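You operate a simulated robot arm through the tools that you are given. There is no shell and no other tool.

The job below is to be done with a simulated robot arm. You get a single attempt, and the scene is never put back.

Task
Press the cap home on the white short pipe and stand it on the black tray.
Fine: switch the press on first and off at the end; the slider goes in for the stroke and ends out. Set down upright: what you pick out.
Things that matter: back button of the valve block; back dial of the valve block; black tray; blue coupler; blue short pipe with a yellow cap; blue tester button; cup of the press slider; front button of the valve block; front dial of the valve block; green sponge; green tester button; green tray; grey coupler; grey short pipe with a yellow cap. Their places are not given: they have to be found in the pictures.

The check looks at the end state, three seconds after you hand in, the way a careful person would. Anything else that was tipped, shoved, dropped, spilled or broken makes it a failure. Lids that push on must go on centred and level and be pressed home; caps that screw on are set level and turned clockwise until they are tight.

Robot
A 7-joint arm with a fingered hand, fixed in place. Base frame: the origin is at the foot of the arm, x ahead of it, y to its left, z up; the work surface is at about z = 800. Readings come in mm, rad, newtons and seconds.
With the tool pointing down near the work surface it reaches from about 280 to 700 mm from the base axis. Its first joint turns from -1.204 to 3.002 rad. Payload 3.4 kg.
The TCP is the grasp point between the finger pads, 25 mm short of the fingertips. In the tool frame z runs along the fingers and y along their closing line. The gripper opens to 88 mm. The gripper's body begins 29 mm behind the TCP. The gripper is a hand of 5 fingers: y runs from the thumb to the fingers, the wrist lies at [-13, -97, -162] in the tool frame, and closing takes about 1.5 s.
Orientation is that of the tool frame in the base frame, as a unit quaternion [x, y, z, w]. With the fingers straight down and the wrist toward the robot, the tool's x, y and z point along [0, 1, 0], [1, 0, 0] and [0, 0, -1] of the base frame.

Tools
- The arm moves only by the tool drive_tool. Its argument "plan" is a list of rows, each an object (a shift or turn left out is 0, a gripper value left out holds the last) with "turn": the turn, a rotation vector about the tool's x, y, z in rad, a list of three; "translation": the shift along the tool's x, y, z in mm, a list of three. In form: [{"turn": [wx, wy, wz], "translation": [x, y, z]}, ...]. A call has 1 to 20 rows; each row shifts and turns the commanded pose from where the row before left it, along the tool's axes as they then stand. "claw" is the gripper command, from -1 (shut) to 1 (fully open), values between in proportion, set as the call begins (left out, the last holds). A row lasts 0.2 s, in which the tool goes at most 50 mm and 0.15 rad; a call with a longer step from one row to the next is refused whole, and so is a gripper value outside its range. Where a pose cannot be reached the arm comes as near as it can. A force on the tool above 70 N (or 10 N above the force at the start of the call, whichever is more), or a blocked arm, ends the call early, and 0.2 s more pass. The fingers move at their own pace (about 153 mm/s each) and stop on an object; they squeeze with about 26 N. The grip force told is the motor's: it shows also when the fingers shut on nothing. Time passes only in rows, and 0.2 s behind the last, so rows that do not move let the fingers close. It gives the time, the measured TCP pose, the force on the tool (base axes), the opening and the grip force at its end, in the units of the frame above (readings bear some noise), with the torque about the TCP (base axes, N m) and any sound that the robot's microphone picked up.
- Cameras (640 x 400 px; columns grow to the right, rows downward): "scene" is fixed at [50.8, -649.8, 1395.1]; the picture's right is [0.66, -0.75, 0.00], its down [-0.49, -0.43, -0.76] and it looks along [0.57, 0.50, -0.66] (base axes); focal length 336 px, centre (320, 200). "wrist" rides on the gripper at [59, -79, -105] in the tool frame; the picture's right is [-0.73, 0.32, -0.61], its down [-0.62, -0.68, 0.38] and it looks along [-0.29, 0.66, 0.70] (tool axes); focal length 234 px, centre (320, 200).
- capture(camera): a new picture of that camera. The clock stands still meanwhile.
- slide_trunk(by): slides the trunk up (or, below 0, down) by that many mm; the arm rides with it, the base frame stays. It gives what a move gives, with no picture.
- finger_targets(index, middle, ring, little, thumb_bend, thumb_turn): sets how far each is bent, from 0 (flat) to 100 (curled in); at 30 the hand is open as for a grip, at 70 the pads meet at the TCP. One left out holds its place. A second passes; each finger stops where it meets its share of the squeeze, and holds until it gets a number again. A gripper value or a shape takes the hand back. It gives what a move gives, with no picture; readings hold the bend of each and the force on index, middle, ring, little, thumb and palm. thumb_turn goes from beside the hand (0) to across from the fingers (100), as for a grip.
- hand_shape(shape): the hand has 5 fingers and takes this shape, open, in about a second: jaw (thumb against the fingers, like two jaws); tri (thumb and two fingers); tip (a fingertip pinch); poke (one finger out to press); point (the index stretched); flat (the hand flat); cup (the hand cupped); fist (a fist). The gripper value then closes the fingers along that shape, each until it touches; the sizes above hold for jaw. It gives what a move gives, with no picture.
- probe_pixels(camera, pixels): for up to 12 pixels [column, row] of the newest picture of that camera ("zoom" is the newest enlarged one), the place [x, y, z] in the base frame of the surface seen there, good to about 2 mm. The clock stands still meanwhile.
- close_up(camera, box): a new picture of the part [left, top, right, bottom] of that camera's present view, enlarged. The clock stands still meanwhile.
- job_done(): hands the job in; it is judged then, once.

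Unless the task says otherwise, let go and move clear before handing in.

The tools are called after "Emit:" as a command line: name --argument value ..., lists and objects as JSON in quotes. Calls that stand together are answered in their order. drive_tool: Moves the arm, as the interface text tells. Its arguments: {"type":"object","properties":{"plan":{"type":"array"},"claw":{"type":"number"}},"required":["plan"]} The other tools are called the same way: slide_trunk (by) slides the trunk up or down; hand_shape (shape) gives the hand a shape; finger_targets (index, middle, ring, little, thumb_bend, thumb_turn) moves the fingers one by one; capture (camera) takes a picture; probe_pixels (camera, pixels) gives the place of the surface under pixels of a picture; close_up (camera, box) takes an enlarged picture of a part of a camera's view; job_done () hands the job in.

At the start:

```text
clock: 0.0
tool_pos: [361.0, -410.5, 1157.7]
tcp_rot: [0.707, 0.707, 0.001, 0.001]
contact_force: [0.0, -0.6, -0.2]
moment: [0.01, -0.01, 0.01]
gripper_width: 87.6
grasp_force: 0.0
shape: jaw
bend: [30.0, 30.0, 30.0, 30.0, 30.0, 98.0]
finger forces: [0.0, 0.0, 0.0, 0.0, 0.0, 0.1]
trunk travel left (down, up): [-650.0, 290.0]
```

scene: 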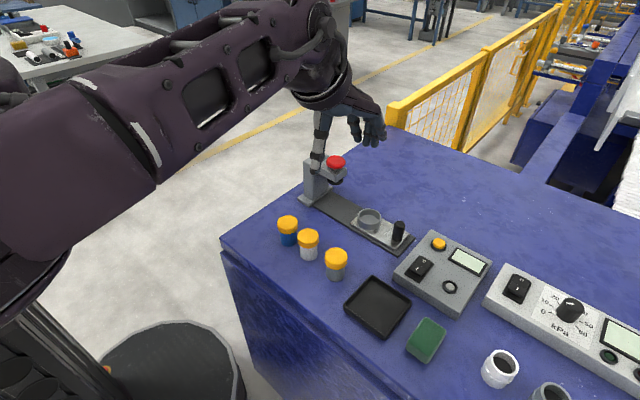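
wrist: 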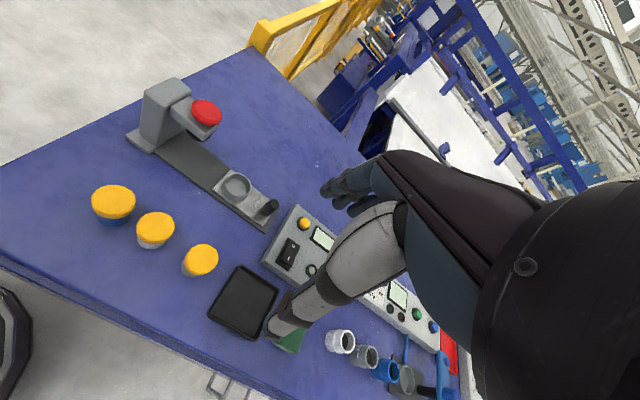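

The pictures show three short pipes with yellow caps near scene pixels (287,230), (308,245) and (336,264), and a press with a red button at (336,162) and a slider cup at (369,220). I'll enlarge these areas and probe positions before moving.

Emit:
close_up --camera "scene" --box '[260, 130, 420, 290]'

Emit:
close_up --camera "scene" --box '[330, 210, 640, 400]'

Emit:
probe_pixels --camera "scene" --pixels '[[287, 222], [308, 237], [336, 256], [308, 255], [337, 162], [369, 214], [369, 222], [398, 230], [419, 266], [439, 243], [378, 306], [426, 340]]'

```text
2.50 times, centred on (340, 210) of scene
```

zoom: 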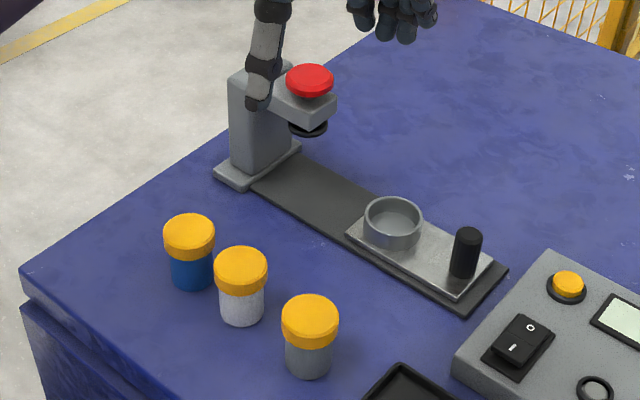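

```text
2.06 times, centred on (485, 305) of scene
```

zoom: 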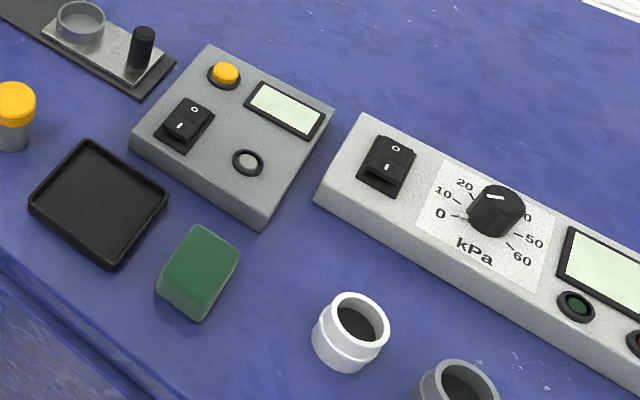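

```text
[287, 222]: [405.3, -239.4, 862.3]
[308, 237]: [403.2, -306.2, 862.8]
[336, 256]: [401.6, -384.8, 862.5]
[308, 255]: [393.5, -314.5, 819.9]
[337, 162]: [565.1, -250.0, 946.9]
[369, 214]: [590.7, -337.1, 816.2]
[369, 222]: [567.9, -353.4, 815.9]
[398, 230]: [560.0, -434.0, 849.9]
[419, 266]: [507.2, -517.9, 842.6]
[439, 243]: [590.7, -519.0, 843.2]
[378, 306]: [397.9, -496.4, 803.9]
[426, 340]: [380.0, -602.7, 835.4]
```

The grey box next to the press has a rocker at (419,266), an orange button and a display. A white tester box sits to its right. I'll look at the wrist view enlarged to understand the layout further.

Emit:
close_up --camera "wrist" --box '[80, 60, 320, 300]'

Emit:
close_up --camera "wrist" --box '[260, 200, 480, 400]'

Emit:
close_up --camera "scene" --box '[380, 220, 500, 320]'

Emit:
close_up --camera "scene" --box '[480, 250, 640, 400]'

```text
1.67 times, centred on (200, 180) of wrist
```

zoom: 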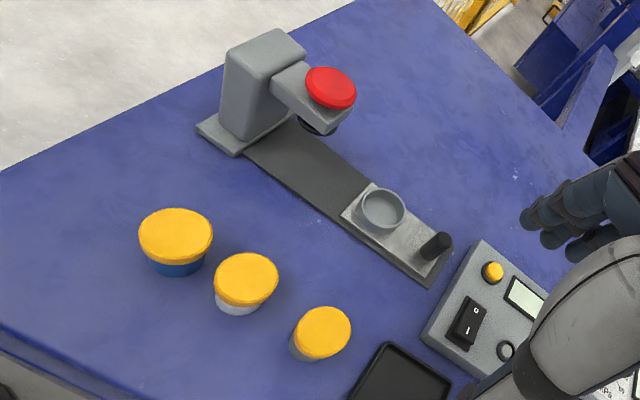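

```text
2.00 times, centred on (370, 300) of wrist
```

zoom: 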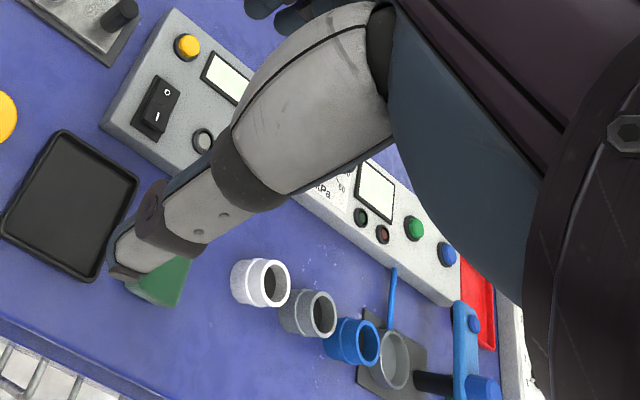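

```text
4.00 times, centred on (440, 270) of scene
```

zoom: 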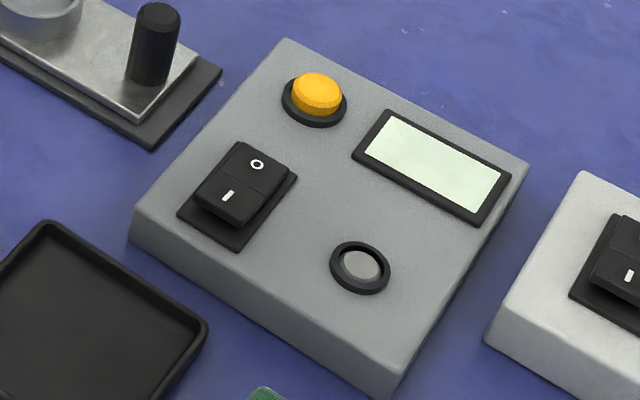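

```text
2.67 times, centred on (560, 325) of scene
```

zoom: 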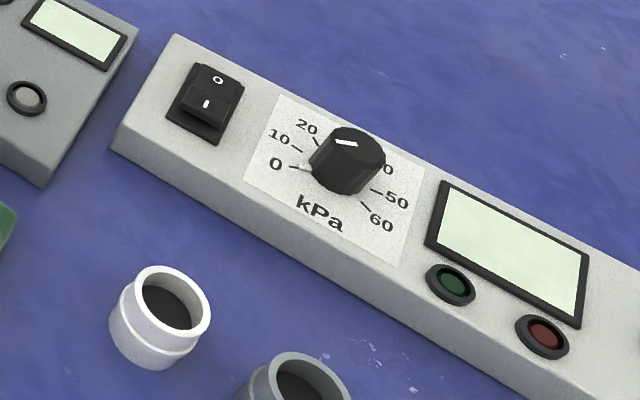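

The rocker on the grey box appears to be at O (the I end is raised), and the red mushroom head on top of the press may be the stroke button. I'll measure more of the geometry before moving.

Emit:
close_up --camera "scene" --box '[290, 140, 420, 260]'

Emit:
capture --camera "wrist"

```text
3.33 times, centred on (355, 200) of scene
```

zoom: 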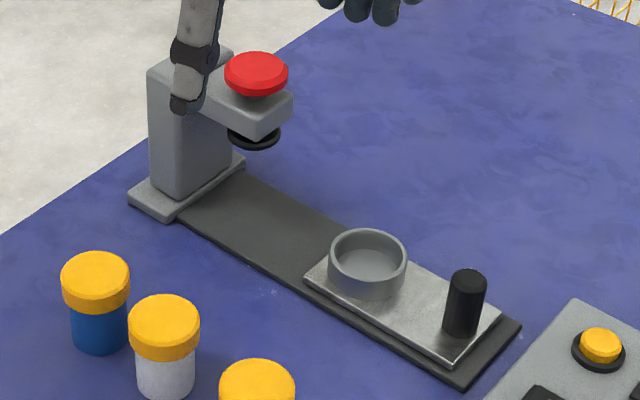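

```text
taken
```

wrist: 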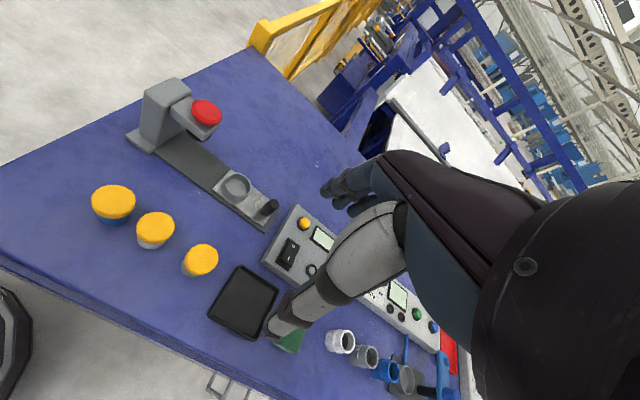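

The zoom shows the cup rim around (368,262), handle top at (467,280), rail end at (463,375) and press head. I'll probe these in the zoom.

Emit:
probe_pixels --camera "zoom" --pixels '[[331, 262], [404, 262], [367, 232], [365, 291], [369, 265], [467, 276], [310, 276], [450, 358], [256, 68], [283, 112], [256, 143], [463, 383]]'

Emit:
probe_pixels --camera "wrist" --pixels '[[113, 197], [155, 226], [201, 257], [235, 185], [235, 176], [268, 207], [206, 113], [290, 253], [304, 224], [245, 300], [284, 262], [295, 244]]'

```text
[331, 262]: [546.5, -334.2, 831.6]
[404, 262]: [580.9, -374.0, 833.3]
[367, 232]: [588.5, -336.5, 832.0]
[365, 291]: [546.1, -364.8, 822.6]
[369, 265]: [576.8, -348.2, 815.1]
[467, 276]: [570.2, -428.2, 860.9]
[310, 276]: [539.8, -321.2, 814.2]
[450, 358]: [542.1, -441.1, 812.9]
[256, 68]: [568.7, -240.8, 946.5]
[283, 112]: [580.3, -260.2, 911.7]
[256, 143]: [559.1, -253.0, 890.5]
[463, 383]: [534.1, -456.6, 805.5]
```

```text
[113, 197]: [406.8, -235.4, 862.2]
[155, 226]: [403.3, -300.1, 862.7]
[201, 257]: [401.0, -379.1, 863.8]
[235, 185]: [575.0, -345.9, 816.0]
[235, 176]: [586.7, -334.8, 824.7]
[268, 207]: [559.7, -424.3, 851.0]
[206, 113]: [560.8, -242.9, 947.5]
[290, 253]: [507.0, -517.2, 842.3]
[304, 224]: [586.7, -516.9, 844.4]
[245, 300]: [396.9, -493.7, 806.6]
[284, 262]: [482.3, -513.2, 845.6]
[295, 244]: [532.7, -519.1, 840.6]
```

The cup centre is near (567,-352) with its floor at z≈815 and rim at 832. The ram sits above y≈-246, and the rocker's I end is near (482,-513). I'll now check what the hand looks like in the poke shape while it is in clear air.

Emit:
hand_shape --shape "poke"

Emit:
capture --camera "wrist"

Emit:
close_up --camera "scene" --box '[260, 60, 420, 200]'

```text
clock: 0.9
tool_pos: [361.3, -410.0, 1157.7]
tcp_rot: [0.707, 0.707, 0.0, 0.0]
contact_force: [-0.5, 0.1, 0.2]
moment: [0.01, -0.05, -0.02]
gripper_width: 0.0
grasp_force: 0.1
shape: poke
bend: [70.0, 70.0, 99.0, 99.0, 100.0, 100.0]
finger forces: [0.0, 0.0, 0.0, 0.0, 0.0, 0.1]
trunk travel left (down, up): [-650.0, 290.0]
```

```text
taken
```

wrist: 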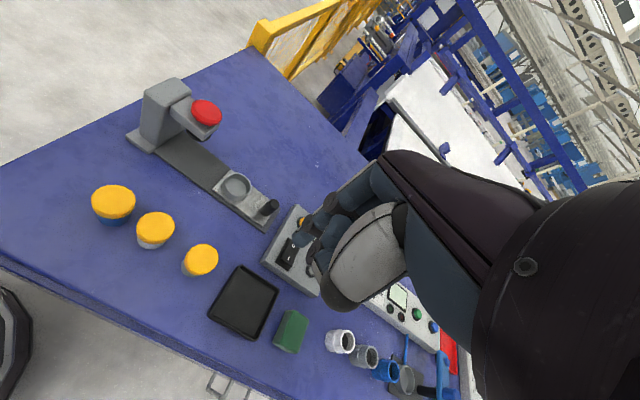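

```text
2.86 times, centred on (340, 130) of scene
```

zoom: 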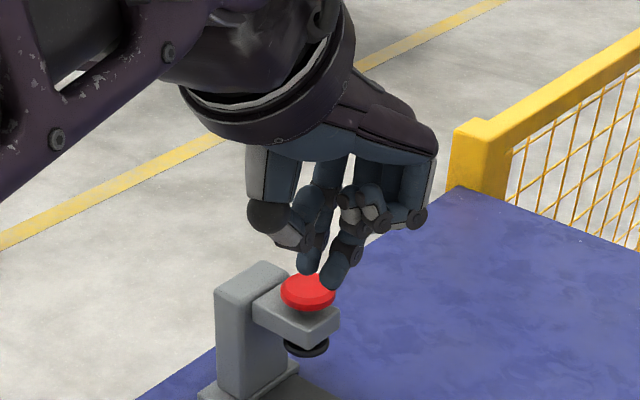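

In the poke shape two fingers (index and middle) point down, with tips at zoom pixels (306,270) and (328,287). I'll probe the fingertips to get their offset from the TCP.

Emit:
probe_pixels --camera "zoom" --pixels '[[306, 270], [328, 285], [327, 280], [306, 262], [345, 220], [325, 190], [268, 215], [315, 240]]'

Emit:
hand_shape --shape "tip"

Emit:
close_up --camera "scene" --box '[260, 60, 420, 200]'

Emit:
close_up --camera "wrist" --box '[240, 130, 440, 350]'

```text
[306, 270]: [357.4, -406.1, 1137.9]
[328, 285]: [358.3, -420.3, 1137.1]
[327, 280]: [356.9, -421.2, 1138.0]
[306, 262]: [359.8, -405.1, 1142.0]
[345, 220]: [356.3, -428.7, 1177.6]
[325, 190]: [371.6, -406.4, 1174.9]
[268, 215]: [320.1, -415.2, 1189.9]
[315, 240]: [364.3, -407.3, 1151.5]
```

```text
clock: 1.8
tool_pos: [361.7, -410.2, 1156.8]
tcp_rot: [0.707, 0.707, 0.0, 0.0]
contact_force: [0.5, -0.2, 0.3]
moment: [-0.06, 0.04, -0.02]
gripper_width: 87.7
grasp_force: 0.0
shape: tip
bend: [30.0, 98.0, 99.0, 99.0, 30.0, 98.0]
finger forces: [0.0, 0.1, 0.1, 0.0, 0.0, 0.0]
trunk travel left (down, up): [-650.0, 290.0]
```

```text
2.86 times, centred on (340, 130) of scene
```

zoom: 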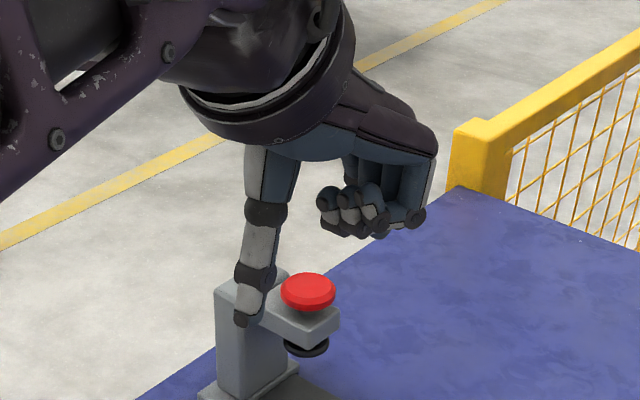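

```text
1.82 times, centred on (340, 240) of wrist
```

zoom: 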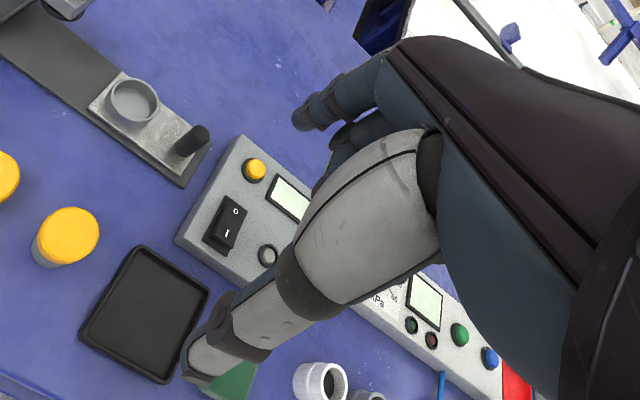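

In the tip shape only the index and thumb are out and the rest are curled. I'll half close the jaw and tip shapes in the air to see how the fingers slant at about a 40 mm opening.

Emit:
drive_tool --plan '[{}, {}, {}, {}]' --claw -0.1

Emit:
close_up --camera "scene" --box '[260, 60, 420, 200]'

Emit:
hand_shape --shape "tri"

Emit:
drive_tool --plan '[{}, {}, {}, {}]' --claw -0.1

Emit:
close_up --camera "scene" --box '[260, 60, 420, 200]'

Emit:
hand_shape --shape "jaw"

Emit:
drive_tool --plan '[{}, {}, {}, {}]' --claw -0.1

Emit:
close_up --camera "scene" --box '[260, 60, 420, 200]'

```text
clock: 2.8
tool_pos: [361.2, -409.8, 1157.0]
tcp_rot: [0.707, 0.707, 0.0, 0.0]
contact_force: [-0.6, 0.1, -0.1]
moment: [-0.03, 0.05, -0.02]
gripper_width: 40.0
grasp_force: 0.0
shape: tip
bend: [73.0, 98.0, 99.0, 99.0, 71.0, 100.0]
finger forces: [0.0, 0.1, 0.0, 0.1, 0.0, 0.1]
trunk travel left (down, up): [-650.0, 290.0]
```

```text
2.86 times, centred on (340, 130) of scene
```

zoom: 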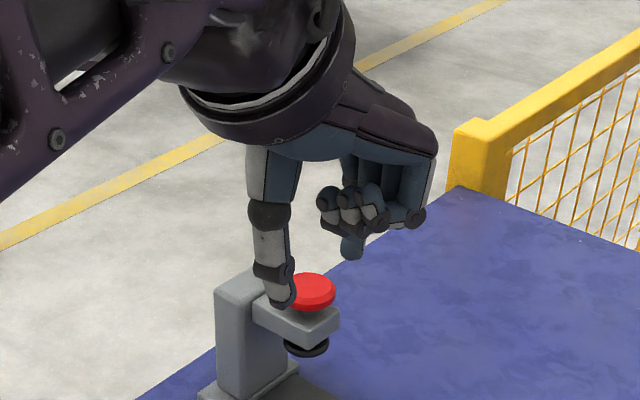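

```text
clock: 3.7
tool_pos: [360.9, -411.8, 1158.1]
tcp_rot: [0.707, 0.707, 0.0, 0.0]
contact_force: [-0.4, 0.6, 0.4]
moment: [-0.04, -0.04, -0.02]
gripper_width: 88.1
grasp_force: 0.0
shape: tri
bend: [30.0, 30.0, 99.0, 99.0, 30.0, 98.0]
finger forces: [0.0, 0.0, 0.1, 0.0, 0.1, 0.0]
trunk travel left (down, up): [-650.0, 290.0]
```

```text
clock: 4.7
tool_pos: [362.2, -410.1, 1157.7]
tcp_rot: [0.707, 0.707, 0.0, 0.0]
contact_force: [0.8, -0.7, 0.6]
moment: [0.02, 0.02, -0.06]
gripper_width: 39.8
grasp_force: 0.0
shape: tri
bend: [74.0, 46.0, 99.0, 99.0, 71.0, 100.0]
finger forces: [0.0, 0.0, 0.1, 0.1, 0.1, 0.1]
trunk travel left (down, up): [-650.0, 290.0]
```

```text
2.86 times, centred on (340, 130) of scene
```

zoom: 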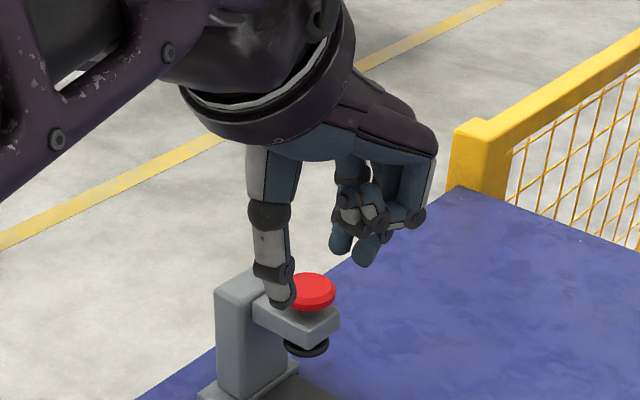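

```text
clock: 5.6
tool_pos: [360.7, -410.4, 1158.2]
tcp_rot: [0.707, 0.707, 0.001, 0.0]
contact_force: [0.2, 0.0, 1.1]
moment: [0.01, 0.02, 0.01]
gripper_width: 87.7
grasp_force: 0.0
shape: jaw
bend: [30.0, 30.0, 30.0, 30.0, 30.0, 98.0]
finger forces: [0.0, 0.0, 0.0, 0.0, 0.0, 0.1]
trunk travel left (down, up): [-650.0, 290.0]
```

```text
clock: 6.6
tool_pos: [362.0, -410.6, 1157.9]
tcp_rot: [0.707, 0.707, 0.001, 0.0]
contact_force: [0.3, 0.0, 0.0]
moment: [0.0, 0.04, 0.03]
gripper_width: 39.9
grasp_force: 0.2
shape: jaw
bend: [74.0, 46.0, 43.0, 42.0, 71.0, 100.0]
finger forces: [0.0, 0.0, 0.0, 0.0, 0.0, 0.0]
trunk travel left (down, up): [-650.0, 290.0]
```

```text
2.86 times, centred on (340, 130) of scene
```

zoom: 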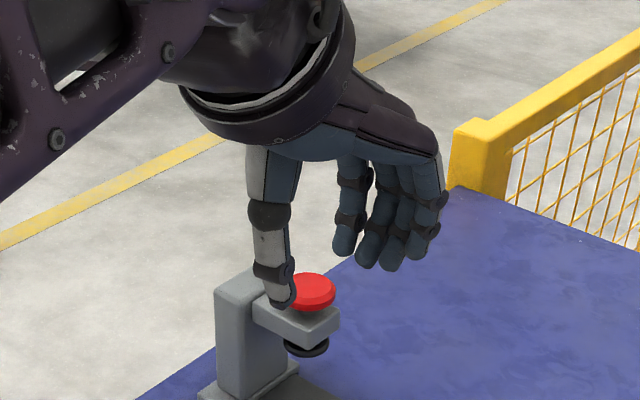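

At 40 mm opening the thumb and fingers hang roughly parallel. I'll probe thumb and finger points to know where the pads are relative to the TCP.

Emit:
probe_pixels --camera "zoom" --pixels '[[284, 302], [290, 290], [281, 240], [270, 180], [345, 252], [342, 235], [370, 262], [393, 265], [415, 254], [350, 180], [292, 275], [345, 200]]'

Emit:
close_up --camera "wrist" --box '[220, 130, 420, 350]'

```text
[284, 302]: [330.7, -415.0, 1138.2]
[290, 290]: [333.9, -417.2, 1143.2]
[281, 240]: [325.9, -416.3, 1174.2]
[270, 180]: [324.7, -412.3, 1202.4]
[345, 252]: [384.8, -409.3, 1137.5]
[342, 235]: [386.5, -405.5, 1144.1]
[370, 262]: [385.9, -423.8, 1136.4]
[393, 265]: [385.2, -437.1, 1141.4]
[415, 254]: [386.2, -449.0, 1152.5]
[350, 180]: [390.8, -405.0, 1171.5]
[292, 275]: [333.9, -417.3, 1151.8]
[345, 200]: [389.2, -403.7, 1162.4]
```

```text
1.82 times, centred on (320, 240) of wrist
```

zoom: 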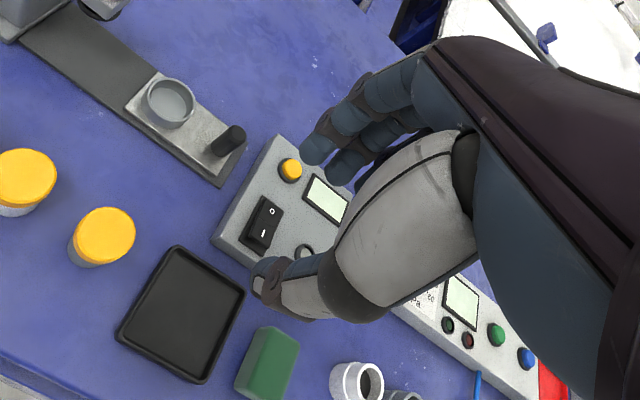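

The pads sit about ±20 mm around the TCP, with index at tool x≈+4 and middle at ≈-10; the tips hang about 22 mm below the TCP. Now I'll measure the white pipe with its cap at higher zoom.

Emit:
close_up --camera "scene" --box '[270, 205, 360, 290]'

```text
4.71 times, centred on (315, 248) of scene
```

zoom: 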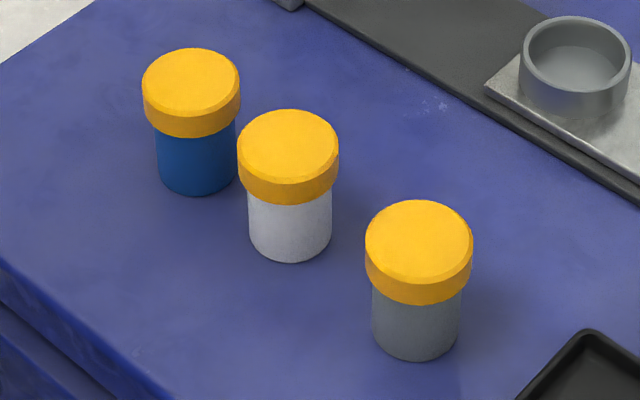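

Emit:
probe_pixels --camera "zoom" --pixels '[[240, 146], [336, 148], [288, 112], [286, 178], [290, 201], [290, 207], [291, 258], [251, 225], [330, 225], [288, 146], [291, 268], [197, 190]]'

```text
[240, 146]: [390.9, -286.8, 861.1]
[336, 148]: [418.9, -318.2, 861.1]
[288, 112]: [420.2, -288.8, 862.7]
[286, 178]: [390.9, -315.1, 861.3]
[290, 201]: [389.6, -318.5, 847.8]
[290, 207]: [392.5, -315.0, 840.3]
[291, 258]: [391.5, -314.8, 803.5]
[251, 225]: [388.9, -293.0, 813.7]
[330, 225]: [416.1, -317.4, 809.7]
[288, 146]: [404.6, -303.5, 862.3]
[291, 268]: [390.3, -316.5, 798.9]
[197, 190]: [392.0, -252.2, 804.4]
```

The white pipe's centre is about (405,-302), with a cap of about 42 mm spanning z 843–862. Next I'll measure the rocker in detail, since the press must be switched on first.

Emit:
close_up --camera "scene" --box '[395, 235, 485, 305]'

```text
5.71 times, centred on (440, 270) of scene
```

zoom: 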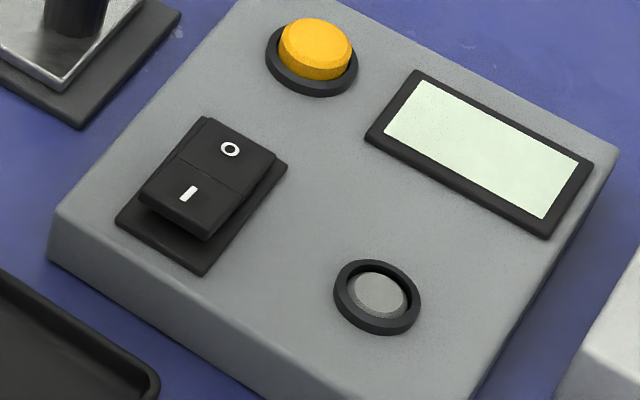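

Emit:
probe_pixels --camera "zoom" --pixels '[[188, 194], [165, 190], [215, 212], [209, 168], [229, 149], [235, 165], [200, 130], [150, 228], [200, 265], [316, 40], [378, 292], [100, 200]]'

```text
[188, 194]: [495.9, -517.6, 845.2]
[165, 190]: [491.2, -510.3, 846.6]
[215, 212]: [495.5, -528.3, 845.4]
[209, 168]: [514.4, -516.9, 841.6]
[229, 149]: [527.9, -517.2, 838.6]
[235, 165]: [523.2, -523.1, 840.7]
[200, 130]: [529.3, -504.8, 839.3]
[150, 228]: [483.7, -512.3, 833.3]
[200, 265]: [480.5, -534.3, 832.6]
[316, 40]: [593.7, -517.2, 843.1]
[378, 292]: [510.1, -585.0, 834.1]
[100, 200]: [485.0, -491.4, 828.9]
```

The rocker's I end is near (492,-518) at z≈846 and is raised; the O end is at z≈839, so the press is off. I'll form the poke shape, curl the middle finger so only the index is out, and turn the hand radially toward the box while still high up.

Emit:
hand_shape --shape "poke"

Emit:
finger_targets --middle 100

Emit:
drive_tool --plan '[{"turn": [0, 0, 0.135]}, {"turn": [0, 0, 0.135]}, {"turn": [0, 0, 0.135]}, {"turn": [0, 0, 0.135]}, {"turn": [0, 0, 0.135]}, {"turn": [0, 0, 0.135]}, {"turn": [-0.117, 0, 0]}, {"turn": [-0.117, 0, 0]}, {"turn": [-0.117, 0, 0]}]'

Emit:
capture --camera "scene"

Emit:
capture --camera "wrist"

```text
clock: 7.5
tool_pos: [361.7, -409.7, 1157.4]
tcp_rot: [0.707, 0.707, -0.001, -0.001]
contact_force: [-0.2, -0.5, -0.1]
moment: [0.03, -0.01, 0.02]
gripper_width: 0.0
grasp_force: 0.1
shape: poke
bend: [70.0, 70.0, 99.0, 99.0, 100.0, 100.0]
finger forces: [0.1, 0.1, 0.0, 0.1, 0.0, 0.0]
trunk travel left (down, up): [-650.0, 290.0]
```

```text
clock: 8.5
tool_pos: [361.7, -410.5, 1158.5]
tcp_rot: [0.707, 0.707, -0.001, -0.001]
contact_force: [0.0, -0.9, 0.6]
moment: [0.0, -0.02, 0.04]
gripper_width: 22.6
grasp_force: 0.0
shape: fingers
bend: [70.0, 100.0, 99.0, 99.0, 100.0, 100.0]
finger forces: [0.0, 0.0, 0.0, 0.0, 0.0, 0.1]
trunk travel left (down, up): [-650.0, 290.0]
```

```text
clock: 10.5
tool_pos: [361.0, -410.8, 1158.5]
tcp_rot: [0.914, 0.366, 0.066, 0.162]
contact_force: [0.5, 0.7, -1.2]
moment: [-0.04, 0.0, 0.03]
gripper_width: 22.4
grasp_force: 0.0
shape: fingers
bend: [70.0, 100.0, 99.0, 99.0, 100.0, 100.0]
finger forces: [0.0, 0.1, 0.1, 0.0, 0.0, 0.0]
trunk travel left (down, up): [-650.0, 290.0]
```

```text
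taken
```

scene: 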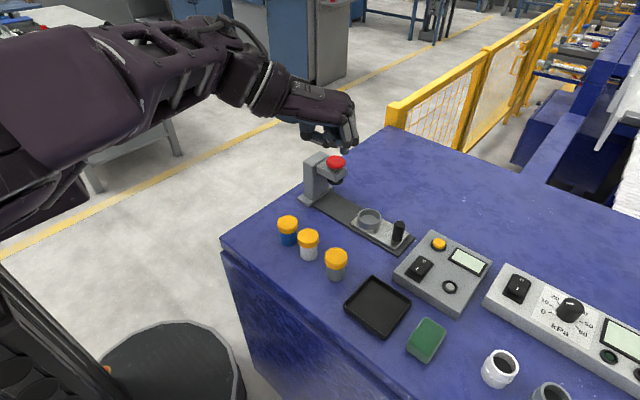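

```text
taken
```

wrist: 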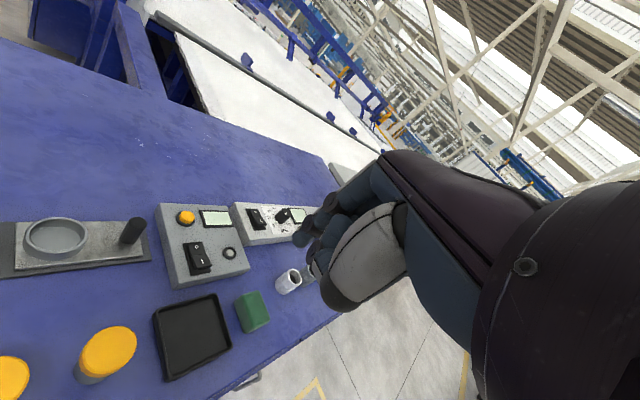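

The pose came out as expected (radial yaw about -46°, 20° forward tilt). I'll zoom on the hand to find the index tip.

Emit:
close_up --camera "scene" --box '[260, 60, 400, 180]'

```text
3.33 times, centred on (330, 120) of scene
```

zoom: 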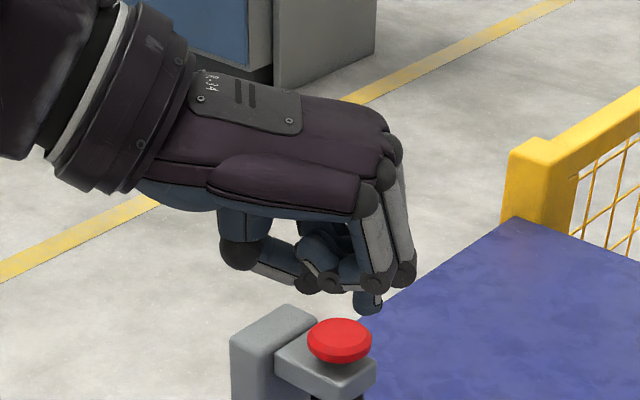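

Emit:
probe_pixels --camera "zoom" --pixels '[[368, 311], [375, 312], [362, 305], [403, 282], [378, 290], [335, 287], [306, 288], [330, 287]]'

```text
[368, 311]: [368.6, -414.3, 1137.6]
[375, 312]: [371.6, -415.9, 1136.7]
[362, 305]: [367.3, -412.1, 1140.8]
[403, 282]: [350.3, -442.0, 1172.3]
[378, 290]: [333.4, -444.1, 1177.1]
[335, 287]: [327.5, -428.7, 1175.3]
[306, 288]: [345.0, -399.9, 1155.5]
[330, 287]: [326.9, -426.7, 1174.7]
```

The index tip is at TCP + about 4 mm along tool x + 25 mm along tool z, as expected. I'll move to 30 mm above the I end of the rocker.

Emit:
drive_tool --plan '[{"translation": [2.56, 8.71, 42.5]}, {"translation": [2.56, 8.71, 42.5]}, {"translation": [2.56, 8.71, 42.5]}, {"translation": [2.56, 8.71, 42.5]}, {"translation": [2.56, 8.71, 42.5]}, {"translation": [2.56, 8.71, 42.5]}, {"translation": [2.56, 8.71, 42.5]}, {}]'

Emit:
close_up --camera "scene" --box '[350, 170, 510, 300]'

Emit:
capture --camera "wrist"

```text
clock: 12.3
tool_pos: [484.6, -512.4, 900.8]
tcp_rot: [0.914, 0.365, 0.064, 0.162]
contact_force: [-0.8, -0.8, 0.2]
moment: [-0.01, -0.02, 0.01]
gripper_width: 22.7
grasp_force: 0.0
shape: fingers
bend: [70.0, 100.0, 99.0, 99.0, 100.0, 100.0]
finger forces: [0.0, 0.1, 0.1, 0.1, 0.0, 0.1]
trunk travel left (down, up): [-650.0, 290.0]
```

```text
3.08 times, centred on (430, 235) of scene
```

zoom: 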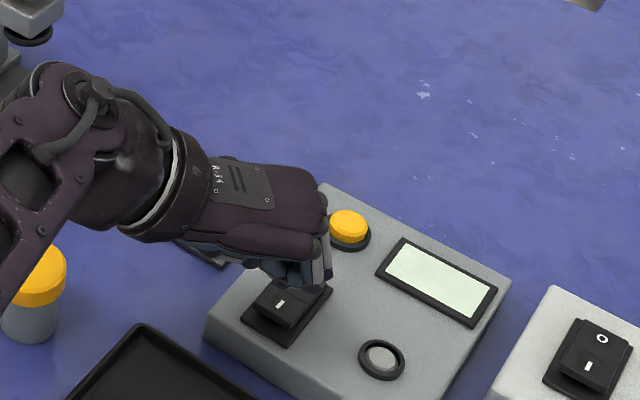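

```text
taken
```

wrist: 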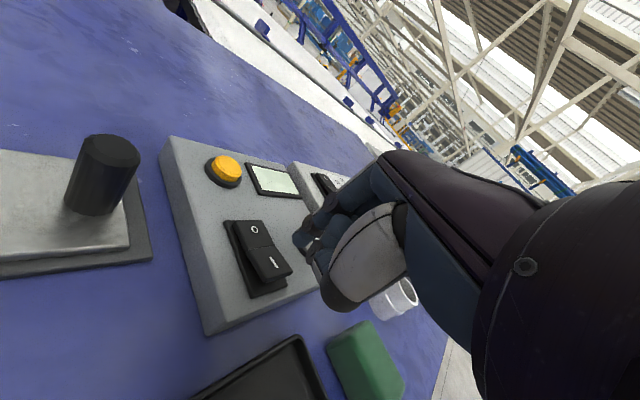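

The tip should be about 31 mm over the I end at (493,-516). I'll descend 27 mm and check.

Emit:
drive_tool --plan '[{"translation": [0, -3.1, 8.45]}, {"translation": [0, -3.1, 8.45]}, {"translation": [0, -3.1, 8.45]}, {}]'

Emit:
close_up --camera "scene" --box '[380, 210, 480, 300]'

Emit:
close_up --camera "wrist" --box '[180, 150, 380, 350]'

```text
clock: 13.3
tool_pos: [484.2, -513.9, 872.7]
tcp_rot: [0.914, 0.365, 0.064, 0.162]
contact_force: [-0.1, 0.7, 0.8]
moment: [-0.01, 0.01, 0.0]
gripper_width: 22.7
grasp_force: 0.1
shape: fingers
bend: [70.0, 100.0, 99.0, 99.0, 100.0, 100.0]
finger forces: [0.1, 0.0, 0.1, 0.0, 0.0, 0.0]
trunk travel left (down, up): [-650.0, 290.0]
```

```text
4.44 times, centred on (430, 255) of scene
```

zoom: 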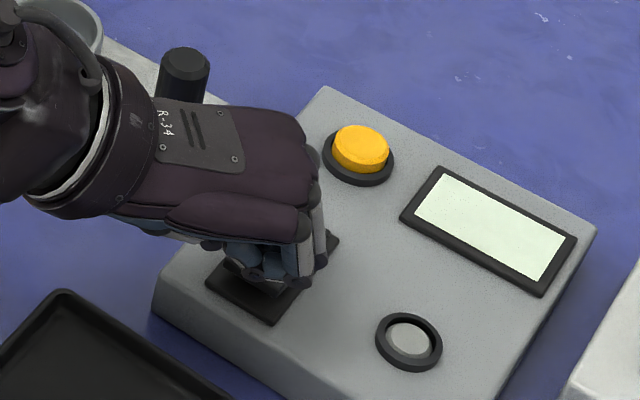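

```text
2.00 times, centred on (280, 250) of wrist
```

zoom: 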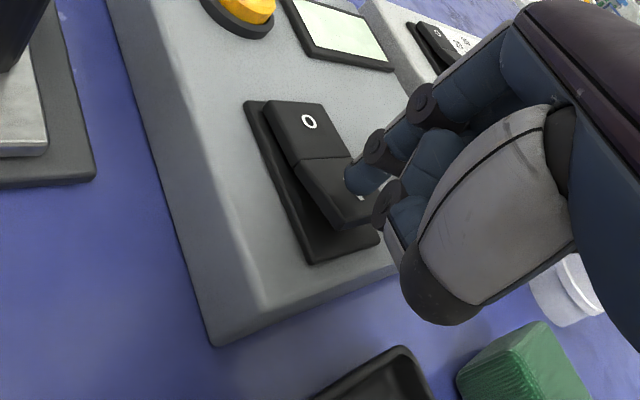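

The index tip sits just over the "I" mark (wrist zoom around (360,185)). I'll press down in small steps.

Emit:
drive_tool --plan '[{"translation": [0, -0.69, 1.88]}, {"translation": [0, -0.69, 1.88]}, {"translation": [0, -0.69, 1.88]}, {"translation": [0, -0.69, 1.88]}, {"translation": [0, -0.69, 1.88]}]'

Emit:
close_up --camera "wrist" --box '[180, 150, 380, 350]'

Emit:
close_up --camera "scene" --box '[380, 210, 480, 300]'

```text
clock: 14.5
tool_pos: [483.2, -512.5, 863.8]
tcp_rot: [0.914, 0.366, 0.065, 0.163]
contact_force: [-0.1, 0.5, 3.8]
moment: [0.01, -0.09, 0.03]
gripper_width: 22.7
grasp_force: 2.7
shape: fingers
bend: [70.0, 100.0, 99.0, 99.0, 100.0, 100.0]
finger forces: [4.3, 0.0, 0.1, 0.0, 0.1, 0.0]
trunk travel left (down, up): [-650.0, 290.0]
```

```text
2.00 times, centred on (280, 250) of wrist
```

zoom: 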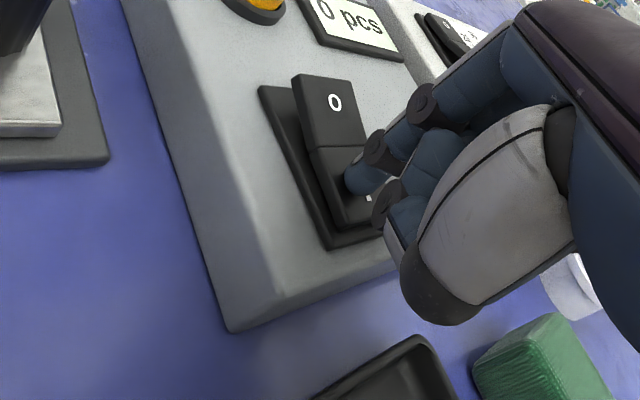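

```text
4.44 times, centred on (430, 255) of scene
```

zoom: 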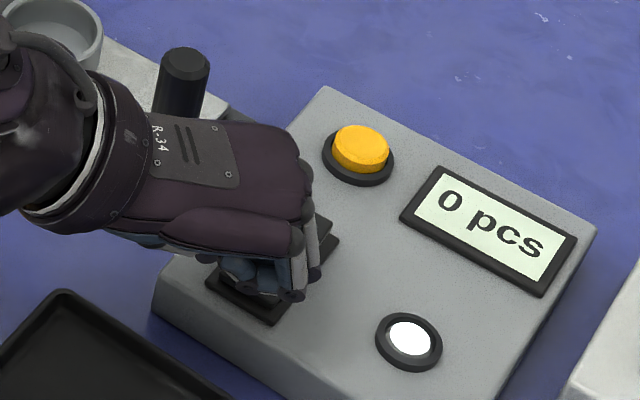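

The display now reads "0 pcs" and the lamp is lit white, so the press is on. I'll retract straight up and verify the rocker stays.

Emit:
drive_tool --plan '[{"translation": [0, 10.3, -28.2]}, {"translation": [0, 10.3, -28.2]}, {"translation": [0, 10.3, -28.2]}, {"translation": [0, 10.3, -28.2]}]'

Emit:
close_up --camera "scene" --box '[380, 210, 500, 310]'

Emit:
capture --camera "scene"

```text
clock: 15.5
tool_pos: [483.2, -512.6, 982.2]
tcp_rot: [0.914, 0.366, 0.064, 0.162]
contact_force: [-0.6, 1.0, -0.7]
moment: [0.02, -0.01, 0.02]
gripper_width: 22.5
grasp_force: 0.1
shape: fingers
bend: [70.0, 100.0, 99.0, 99.0, 100.0, 100.0]
finger forces: [0.0, 0.0, 0.1, 0.1, 0.1, 0.1]
trunk travel left (down, up): [-650.0, 290.0]
```

```text
4.00 times, centred on (440, 260) of scene
```

zoom: 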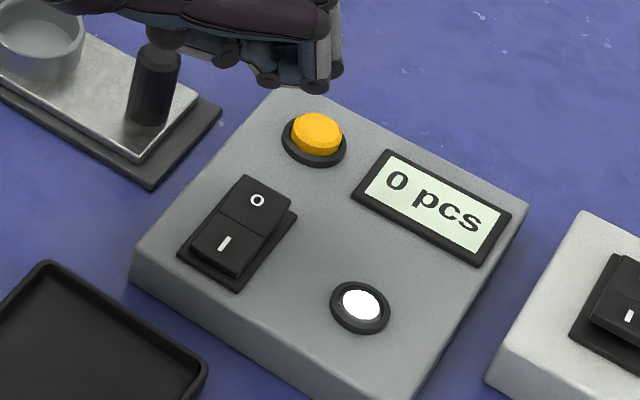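

```text
taken
```

scene: 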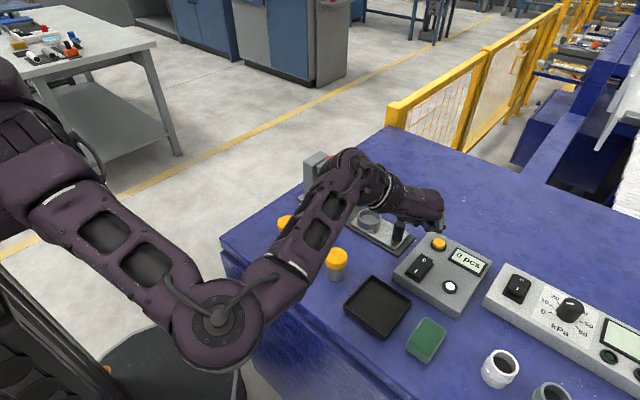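

The rocker stays at I with "0 pcs" shown. The elbow hangs out over the front edge, so I'll check the forearm's height before moving near the pipes.

Emit:
probe_pixels --camera "scene" --pixels '[[220, 320], [240, 345], [270, 290], [300, 255], [320, 205], [350, 175], [190, 350], [250, 290]]'

```text
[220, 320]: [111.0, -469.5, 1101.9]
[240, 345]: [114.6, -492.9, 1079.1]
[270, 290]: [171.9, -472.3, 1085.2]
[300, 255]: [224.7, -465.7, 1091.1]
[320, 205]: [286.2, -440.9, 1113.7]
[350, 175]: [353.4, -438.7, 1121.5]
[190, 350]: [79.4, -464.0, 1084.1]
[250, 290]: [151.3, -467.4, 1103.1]
```

The forearm is at about z 1090, which clears everything. I'll level the hand and undo the yaw, then move above the white pipe at (405,-299) with an open "tri" shape.

Emit:
drive_tool --plan '[{"turn": [0.117, 0, 0]}, {"turn": [0.117, 0, 0]}, {"turn": [0.117, 0, 0]}, {"turn": [0, 0, -0.135]}, {"turn": [0, 0, -0.135]}, {"turn": [0, 0, -0.135]}, {"turn": [0, 0, -0.135]}, {"turn": [0, 0, -0.135]}, {"turn": [0, 0, -0.135]}, {"translation": [42.6, -15.6, 3]}, {"translation": [42.6, -15.6, 3]}, {"translation": [42.6, -15.6, 3]}, {"translation": [42.6, -15.6, 3]}, {"translation": [42.6, -15.6, 3]}, {}]'

Emit:
hand_shape --shape "tri"

Emit:
capture --camera "scene"

Emit:
capture --camera "wrist"

```text
clock: 18.7
tool_pos: [408.1, -301.5, 967.0]
tcp_rot: [0.707, 0.707, 0.0, 0.0]
contact_force: [-0.4, -0.2, 0.9]
moment: [0.03, 0.05, 0.0]
gripper_width: 22.7
grasp_force: 0.0
shape: fingers
bend: [70.0, 100.0, 99.0, 99.0, 100.0, 100.0]
finger forces: [0.0, 0.0, 0.1, 0.0, 0.1, 0.0]
trunk travel left (down, up): [-650.0, 290.0]
```

```text
clock: 19.6
tool_pos: [409.5, -301.3, 966.9]
tcp_rot: [0.707, 0.707, 0.0, -0.001]
contact_force: [0.2, 0.0, -0.7]
moment: [-0.01, -0.01, 0.01]
gripper_width: 87.6
grasp_force: 0.0
shape: tri
bend: [30.0, 30.0, 99.0, 99.0, 30.0, 98.0]
finger forces: [0.1, 0.0, 0.0, 0.1, 0.1, 0.0]
trunk travel left (down, up): [-650.0, 290.0]
```

```text
taken
```

scene: 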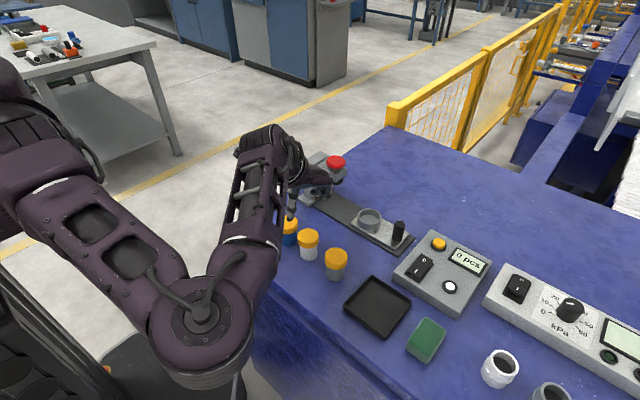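

```text
taken
```

wrist: 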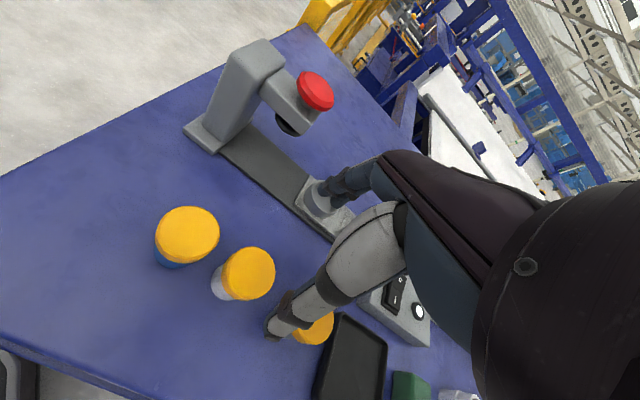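

The hand is nearly above the white pipe. I'll check the elbow height once and adjust x by about -4 mm and y by +2 mm while descending to z≈900.

Emit:
probe_pixels --camera "scene" --pixels '[[205, 375], [200, 315], [245, 290], [270, 230], [240, 350]]'

Emit:
drive_tool --plan '[{"translation": [2.3, -4, 22]}, {"translation": [0, 0, 22]}, {"translation": [0, 0, 22]}, {}]'

Emit:
capture --camera "wrist"

Emit:
close_up --camera "scene" --box '[240, 160, 380, 290]'

```text
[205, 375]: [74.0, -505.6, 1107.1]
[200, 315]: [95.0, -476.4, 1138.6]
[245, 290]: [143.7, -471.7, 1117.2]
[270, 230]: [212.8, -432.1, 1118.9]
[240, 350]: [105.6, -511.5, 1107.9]
```

```text
clock: 20.6
tool_pos: [404.3, -298.8, 900.6]
tcp_rot: [0.707, 0.707, 0.001, 0.0]
contact_force: [0.8, -0.5, -0.1]
moment: [-0.01, 0.01, 0.01]
gripper_width: 88.3
grasp_force: 0.0
shape: tri
bend: [30.0, 30.0, 99.0, 99.0, 30.0, 98.0]
finger forces: [0.0, 0.1, 0.0, 0.1, 0.1, 0.0]
trunk travel left (down, up): [-650.0, 290.0]
```

```text
taken
```

wrist: 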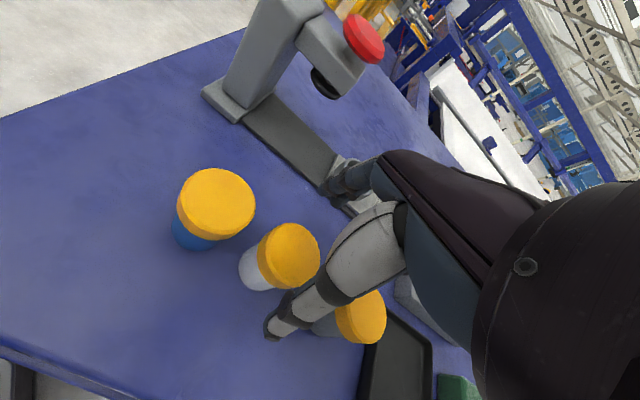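

```text
3.08 times, centred on (310, 225) of scene
```

zoom: 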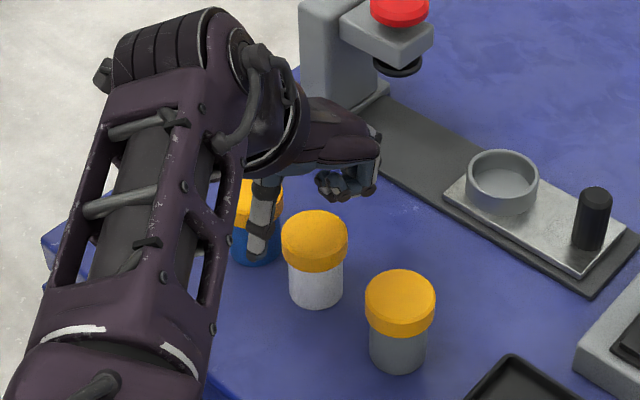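

The hand straddles the white pipe cleanly in both views. I'll go down to TCP z≈848 in slow steps and look again before closing.

Emit:
drive_tool --plan '[{"translation": [0, 0, 13]}, {"translation": [0, 0, 13]}, {"translation": [0, 0, 13]}, {"translation": [0, 0, 13.5]}, {}]'

Emit:
capture --camera "wrist"

Emit:
close_up --camera "scene" --box '[250, 190, 370, 300]'

```text
clock: 21.8
tool_pos: [402.6, -298.3, 848.3]
tcp_rot: [0.707, 0.707, -0.001, 0.002]
contact_force: [0.9, 0.1, 3.0]
moment: [-0.04, -0.05, 0.01]
gripper_width: 87.6
grasp_force: 0.0
shape: tri
bend: [30.0, 30.0, 99.0, 99.0, 30.0, 98.0]
finger forces: [0.1, 0.1, 3.3, 0.0, 0.0, 0.1]
trunk travel left (down, up): [-650.0, 290.0]
```

```text
taken
```

wrist: 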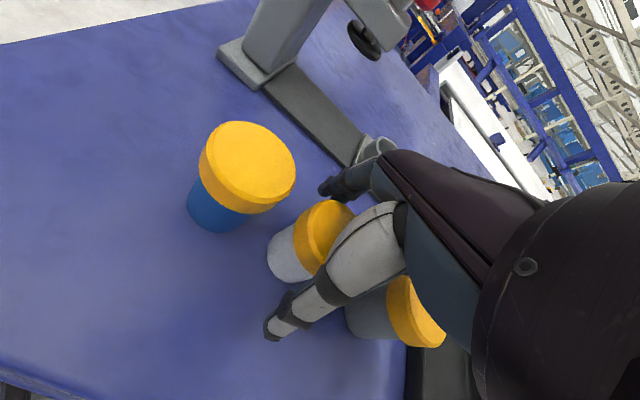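

```text
3.64 times, centred on (310, 245) of scene
```

zoom: 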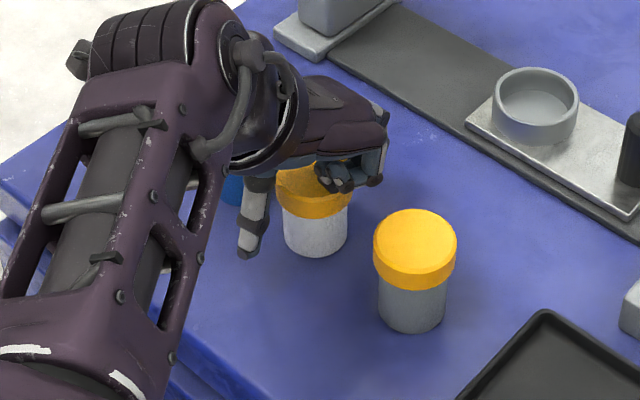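

The curled ring finger shows 3.3 N, so it is just touching the cap's top. I'll rise 5 mm to clear it, check forces, and then close.

Emit:
drive_tool --plan '[{"translation": [0, 1, -5]}, {}]'

```text
clock: 22.4
tool_pos: [405.2, -297.9, 854.0]
tcp_rot: [0.707, 0.708, 0.0, -0.001]
contact_force: [0.8, -0.2, -0.1]
moment: [-0.04, 0.0, -0.02]
gripper_width: 87.7
grasp_force: 0.2
shape: tri
bend: [30.0, 30.0, 99.0, 99.0, 30.0, 98.0]
finger forces: [0.1, 0.1, 0.1, 0.1, 0.1, 0.0]
trunk travel left (down, up): [-650.0, 290.0]
```

The finger forces are now zero. I'll close on the cap.

Emit:
drive_tool --plan '[{}, {}, {}, {}, {}, {}, {}]' --claw -1

Emit:
capture --camera "wrist"

Emit:
close_up --camera "scene" --box '[250, 190, 370, 300]'

```text
clock: 24.0
tool_pos: [404.5, -296.1, 854.3]
tcp_rot: [0.707, 0.707, 0.0, -0.001]
contact_force: [-0.1, -1.0, -1.5]
moment: [-0.03, -0.04, 0.0]
gripper_width: 34.2
grasp_force: 25.9
shape: tri
bend: [75.0, 49.0, 100.0, 100.0, 75.0, 100.0]
finger forces: [9.8, 12.4, 0.1, 0.0, 21.7, 0.0]
trunk travel left (down, up): [-650.0, 290.0]
```

```text
taken
```

wrist: 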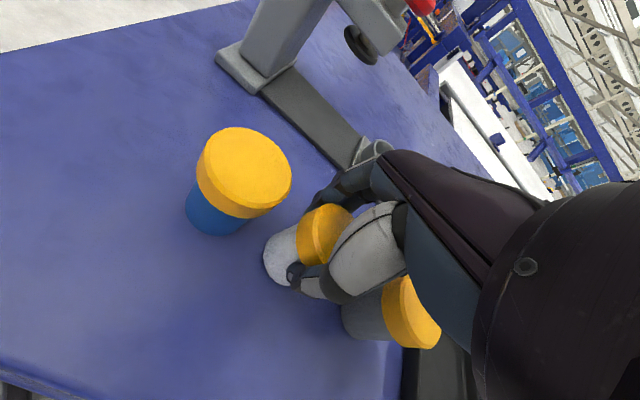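

```text
3.64 times, centred on (310, 245) of scene
```

zoom: 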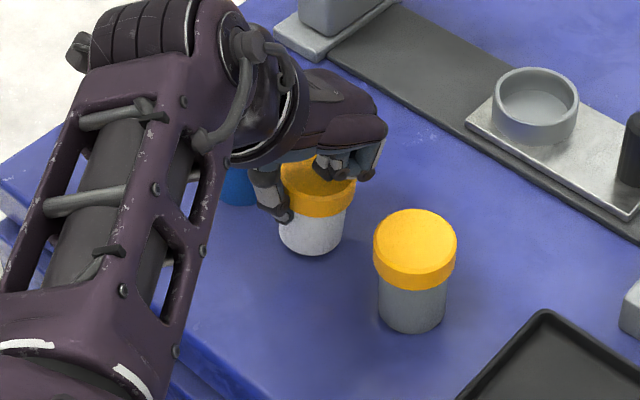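

The grip closed at 34 mm with balanced forces (index 9.8, middle 12.4, thumb 21.7 N), and the thumb tip seems to be on the white body beneath the cap. I'll lift 6 mm and check that the pipe comes along.

Emit:
drive_tool --plan '[{"translation": [0, 0, -3]}, {"translation": [0, 0, -3]}, {}]'

Emit:
close_up --camera "wrist" --box '[170, 120, 370, 320]'

Emit:
close_up --camera "scene" --box '[280, 200, 360, 280]'

```text
clock: 24.8
tool_pos: [403.7, -298.8, 860.4]
tcp_rot: [0.707, 0.707, 0.001, 0.0]
contact_force: [0.8, -0.3, -0.4]
moment: [-0.03, -0.04, 0.02]
gripper_width: 34.1
grasp_force: 26.2
shape: tri
bend: [75.0, 49.0, 100.0, 100.0, 75.0, 100.0]
finger forces: [9.8, 12.2, 0.1, 0.1, 21.5, 0.0]
trunk travel left (down, up): [-650.0, 290.0]
```

```text
2.00 times, centred on (270, 220) of wrist
```

zoom: 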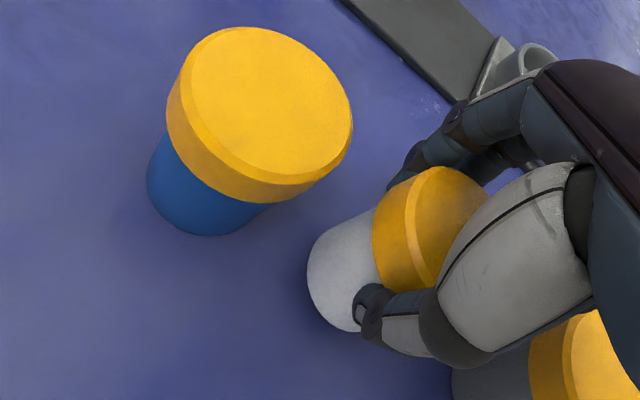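

```text
5.00 times, centred on (320, 240) of scene
```

zoom: 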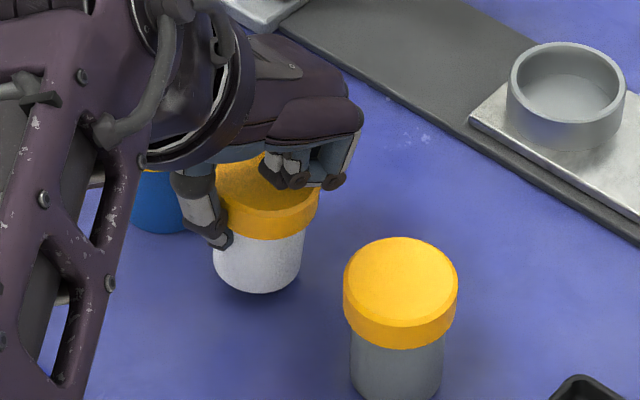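

The pipe lifted as one piece (its shadow has separated from its base), with the thumb tip on the white body. I'll check its tilt by probing body and cap points.

Emit:
probe_pixels --camera "zoom" --pixels '[[262, 245], [260, 265], [258, 285], [290, 240], [285, 262], [275, 282], [268, 215], [268, 232], [300, 215], [300, 228], [245, 285], [235, 262]]'

```text
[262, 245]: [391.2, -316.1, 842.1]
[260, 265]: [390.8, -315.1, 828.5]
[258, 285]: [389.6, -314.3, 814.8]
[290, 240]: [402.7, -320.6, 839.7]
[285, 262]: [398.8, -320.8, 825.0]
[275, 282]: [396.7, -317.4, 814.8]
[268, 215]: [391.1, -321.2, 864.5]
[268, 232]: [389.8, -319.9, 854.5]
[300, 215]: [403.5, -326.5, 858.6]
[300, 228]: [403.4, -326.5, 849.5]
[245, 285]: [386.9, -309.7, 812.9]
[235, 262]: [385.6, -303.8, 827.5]
```

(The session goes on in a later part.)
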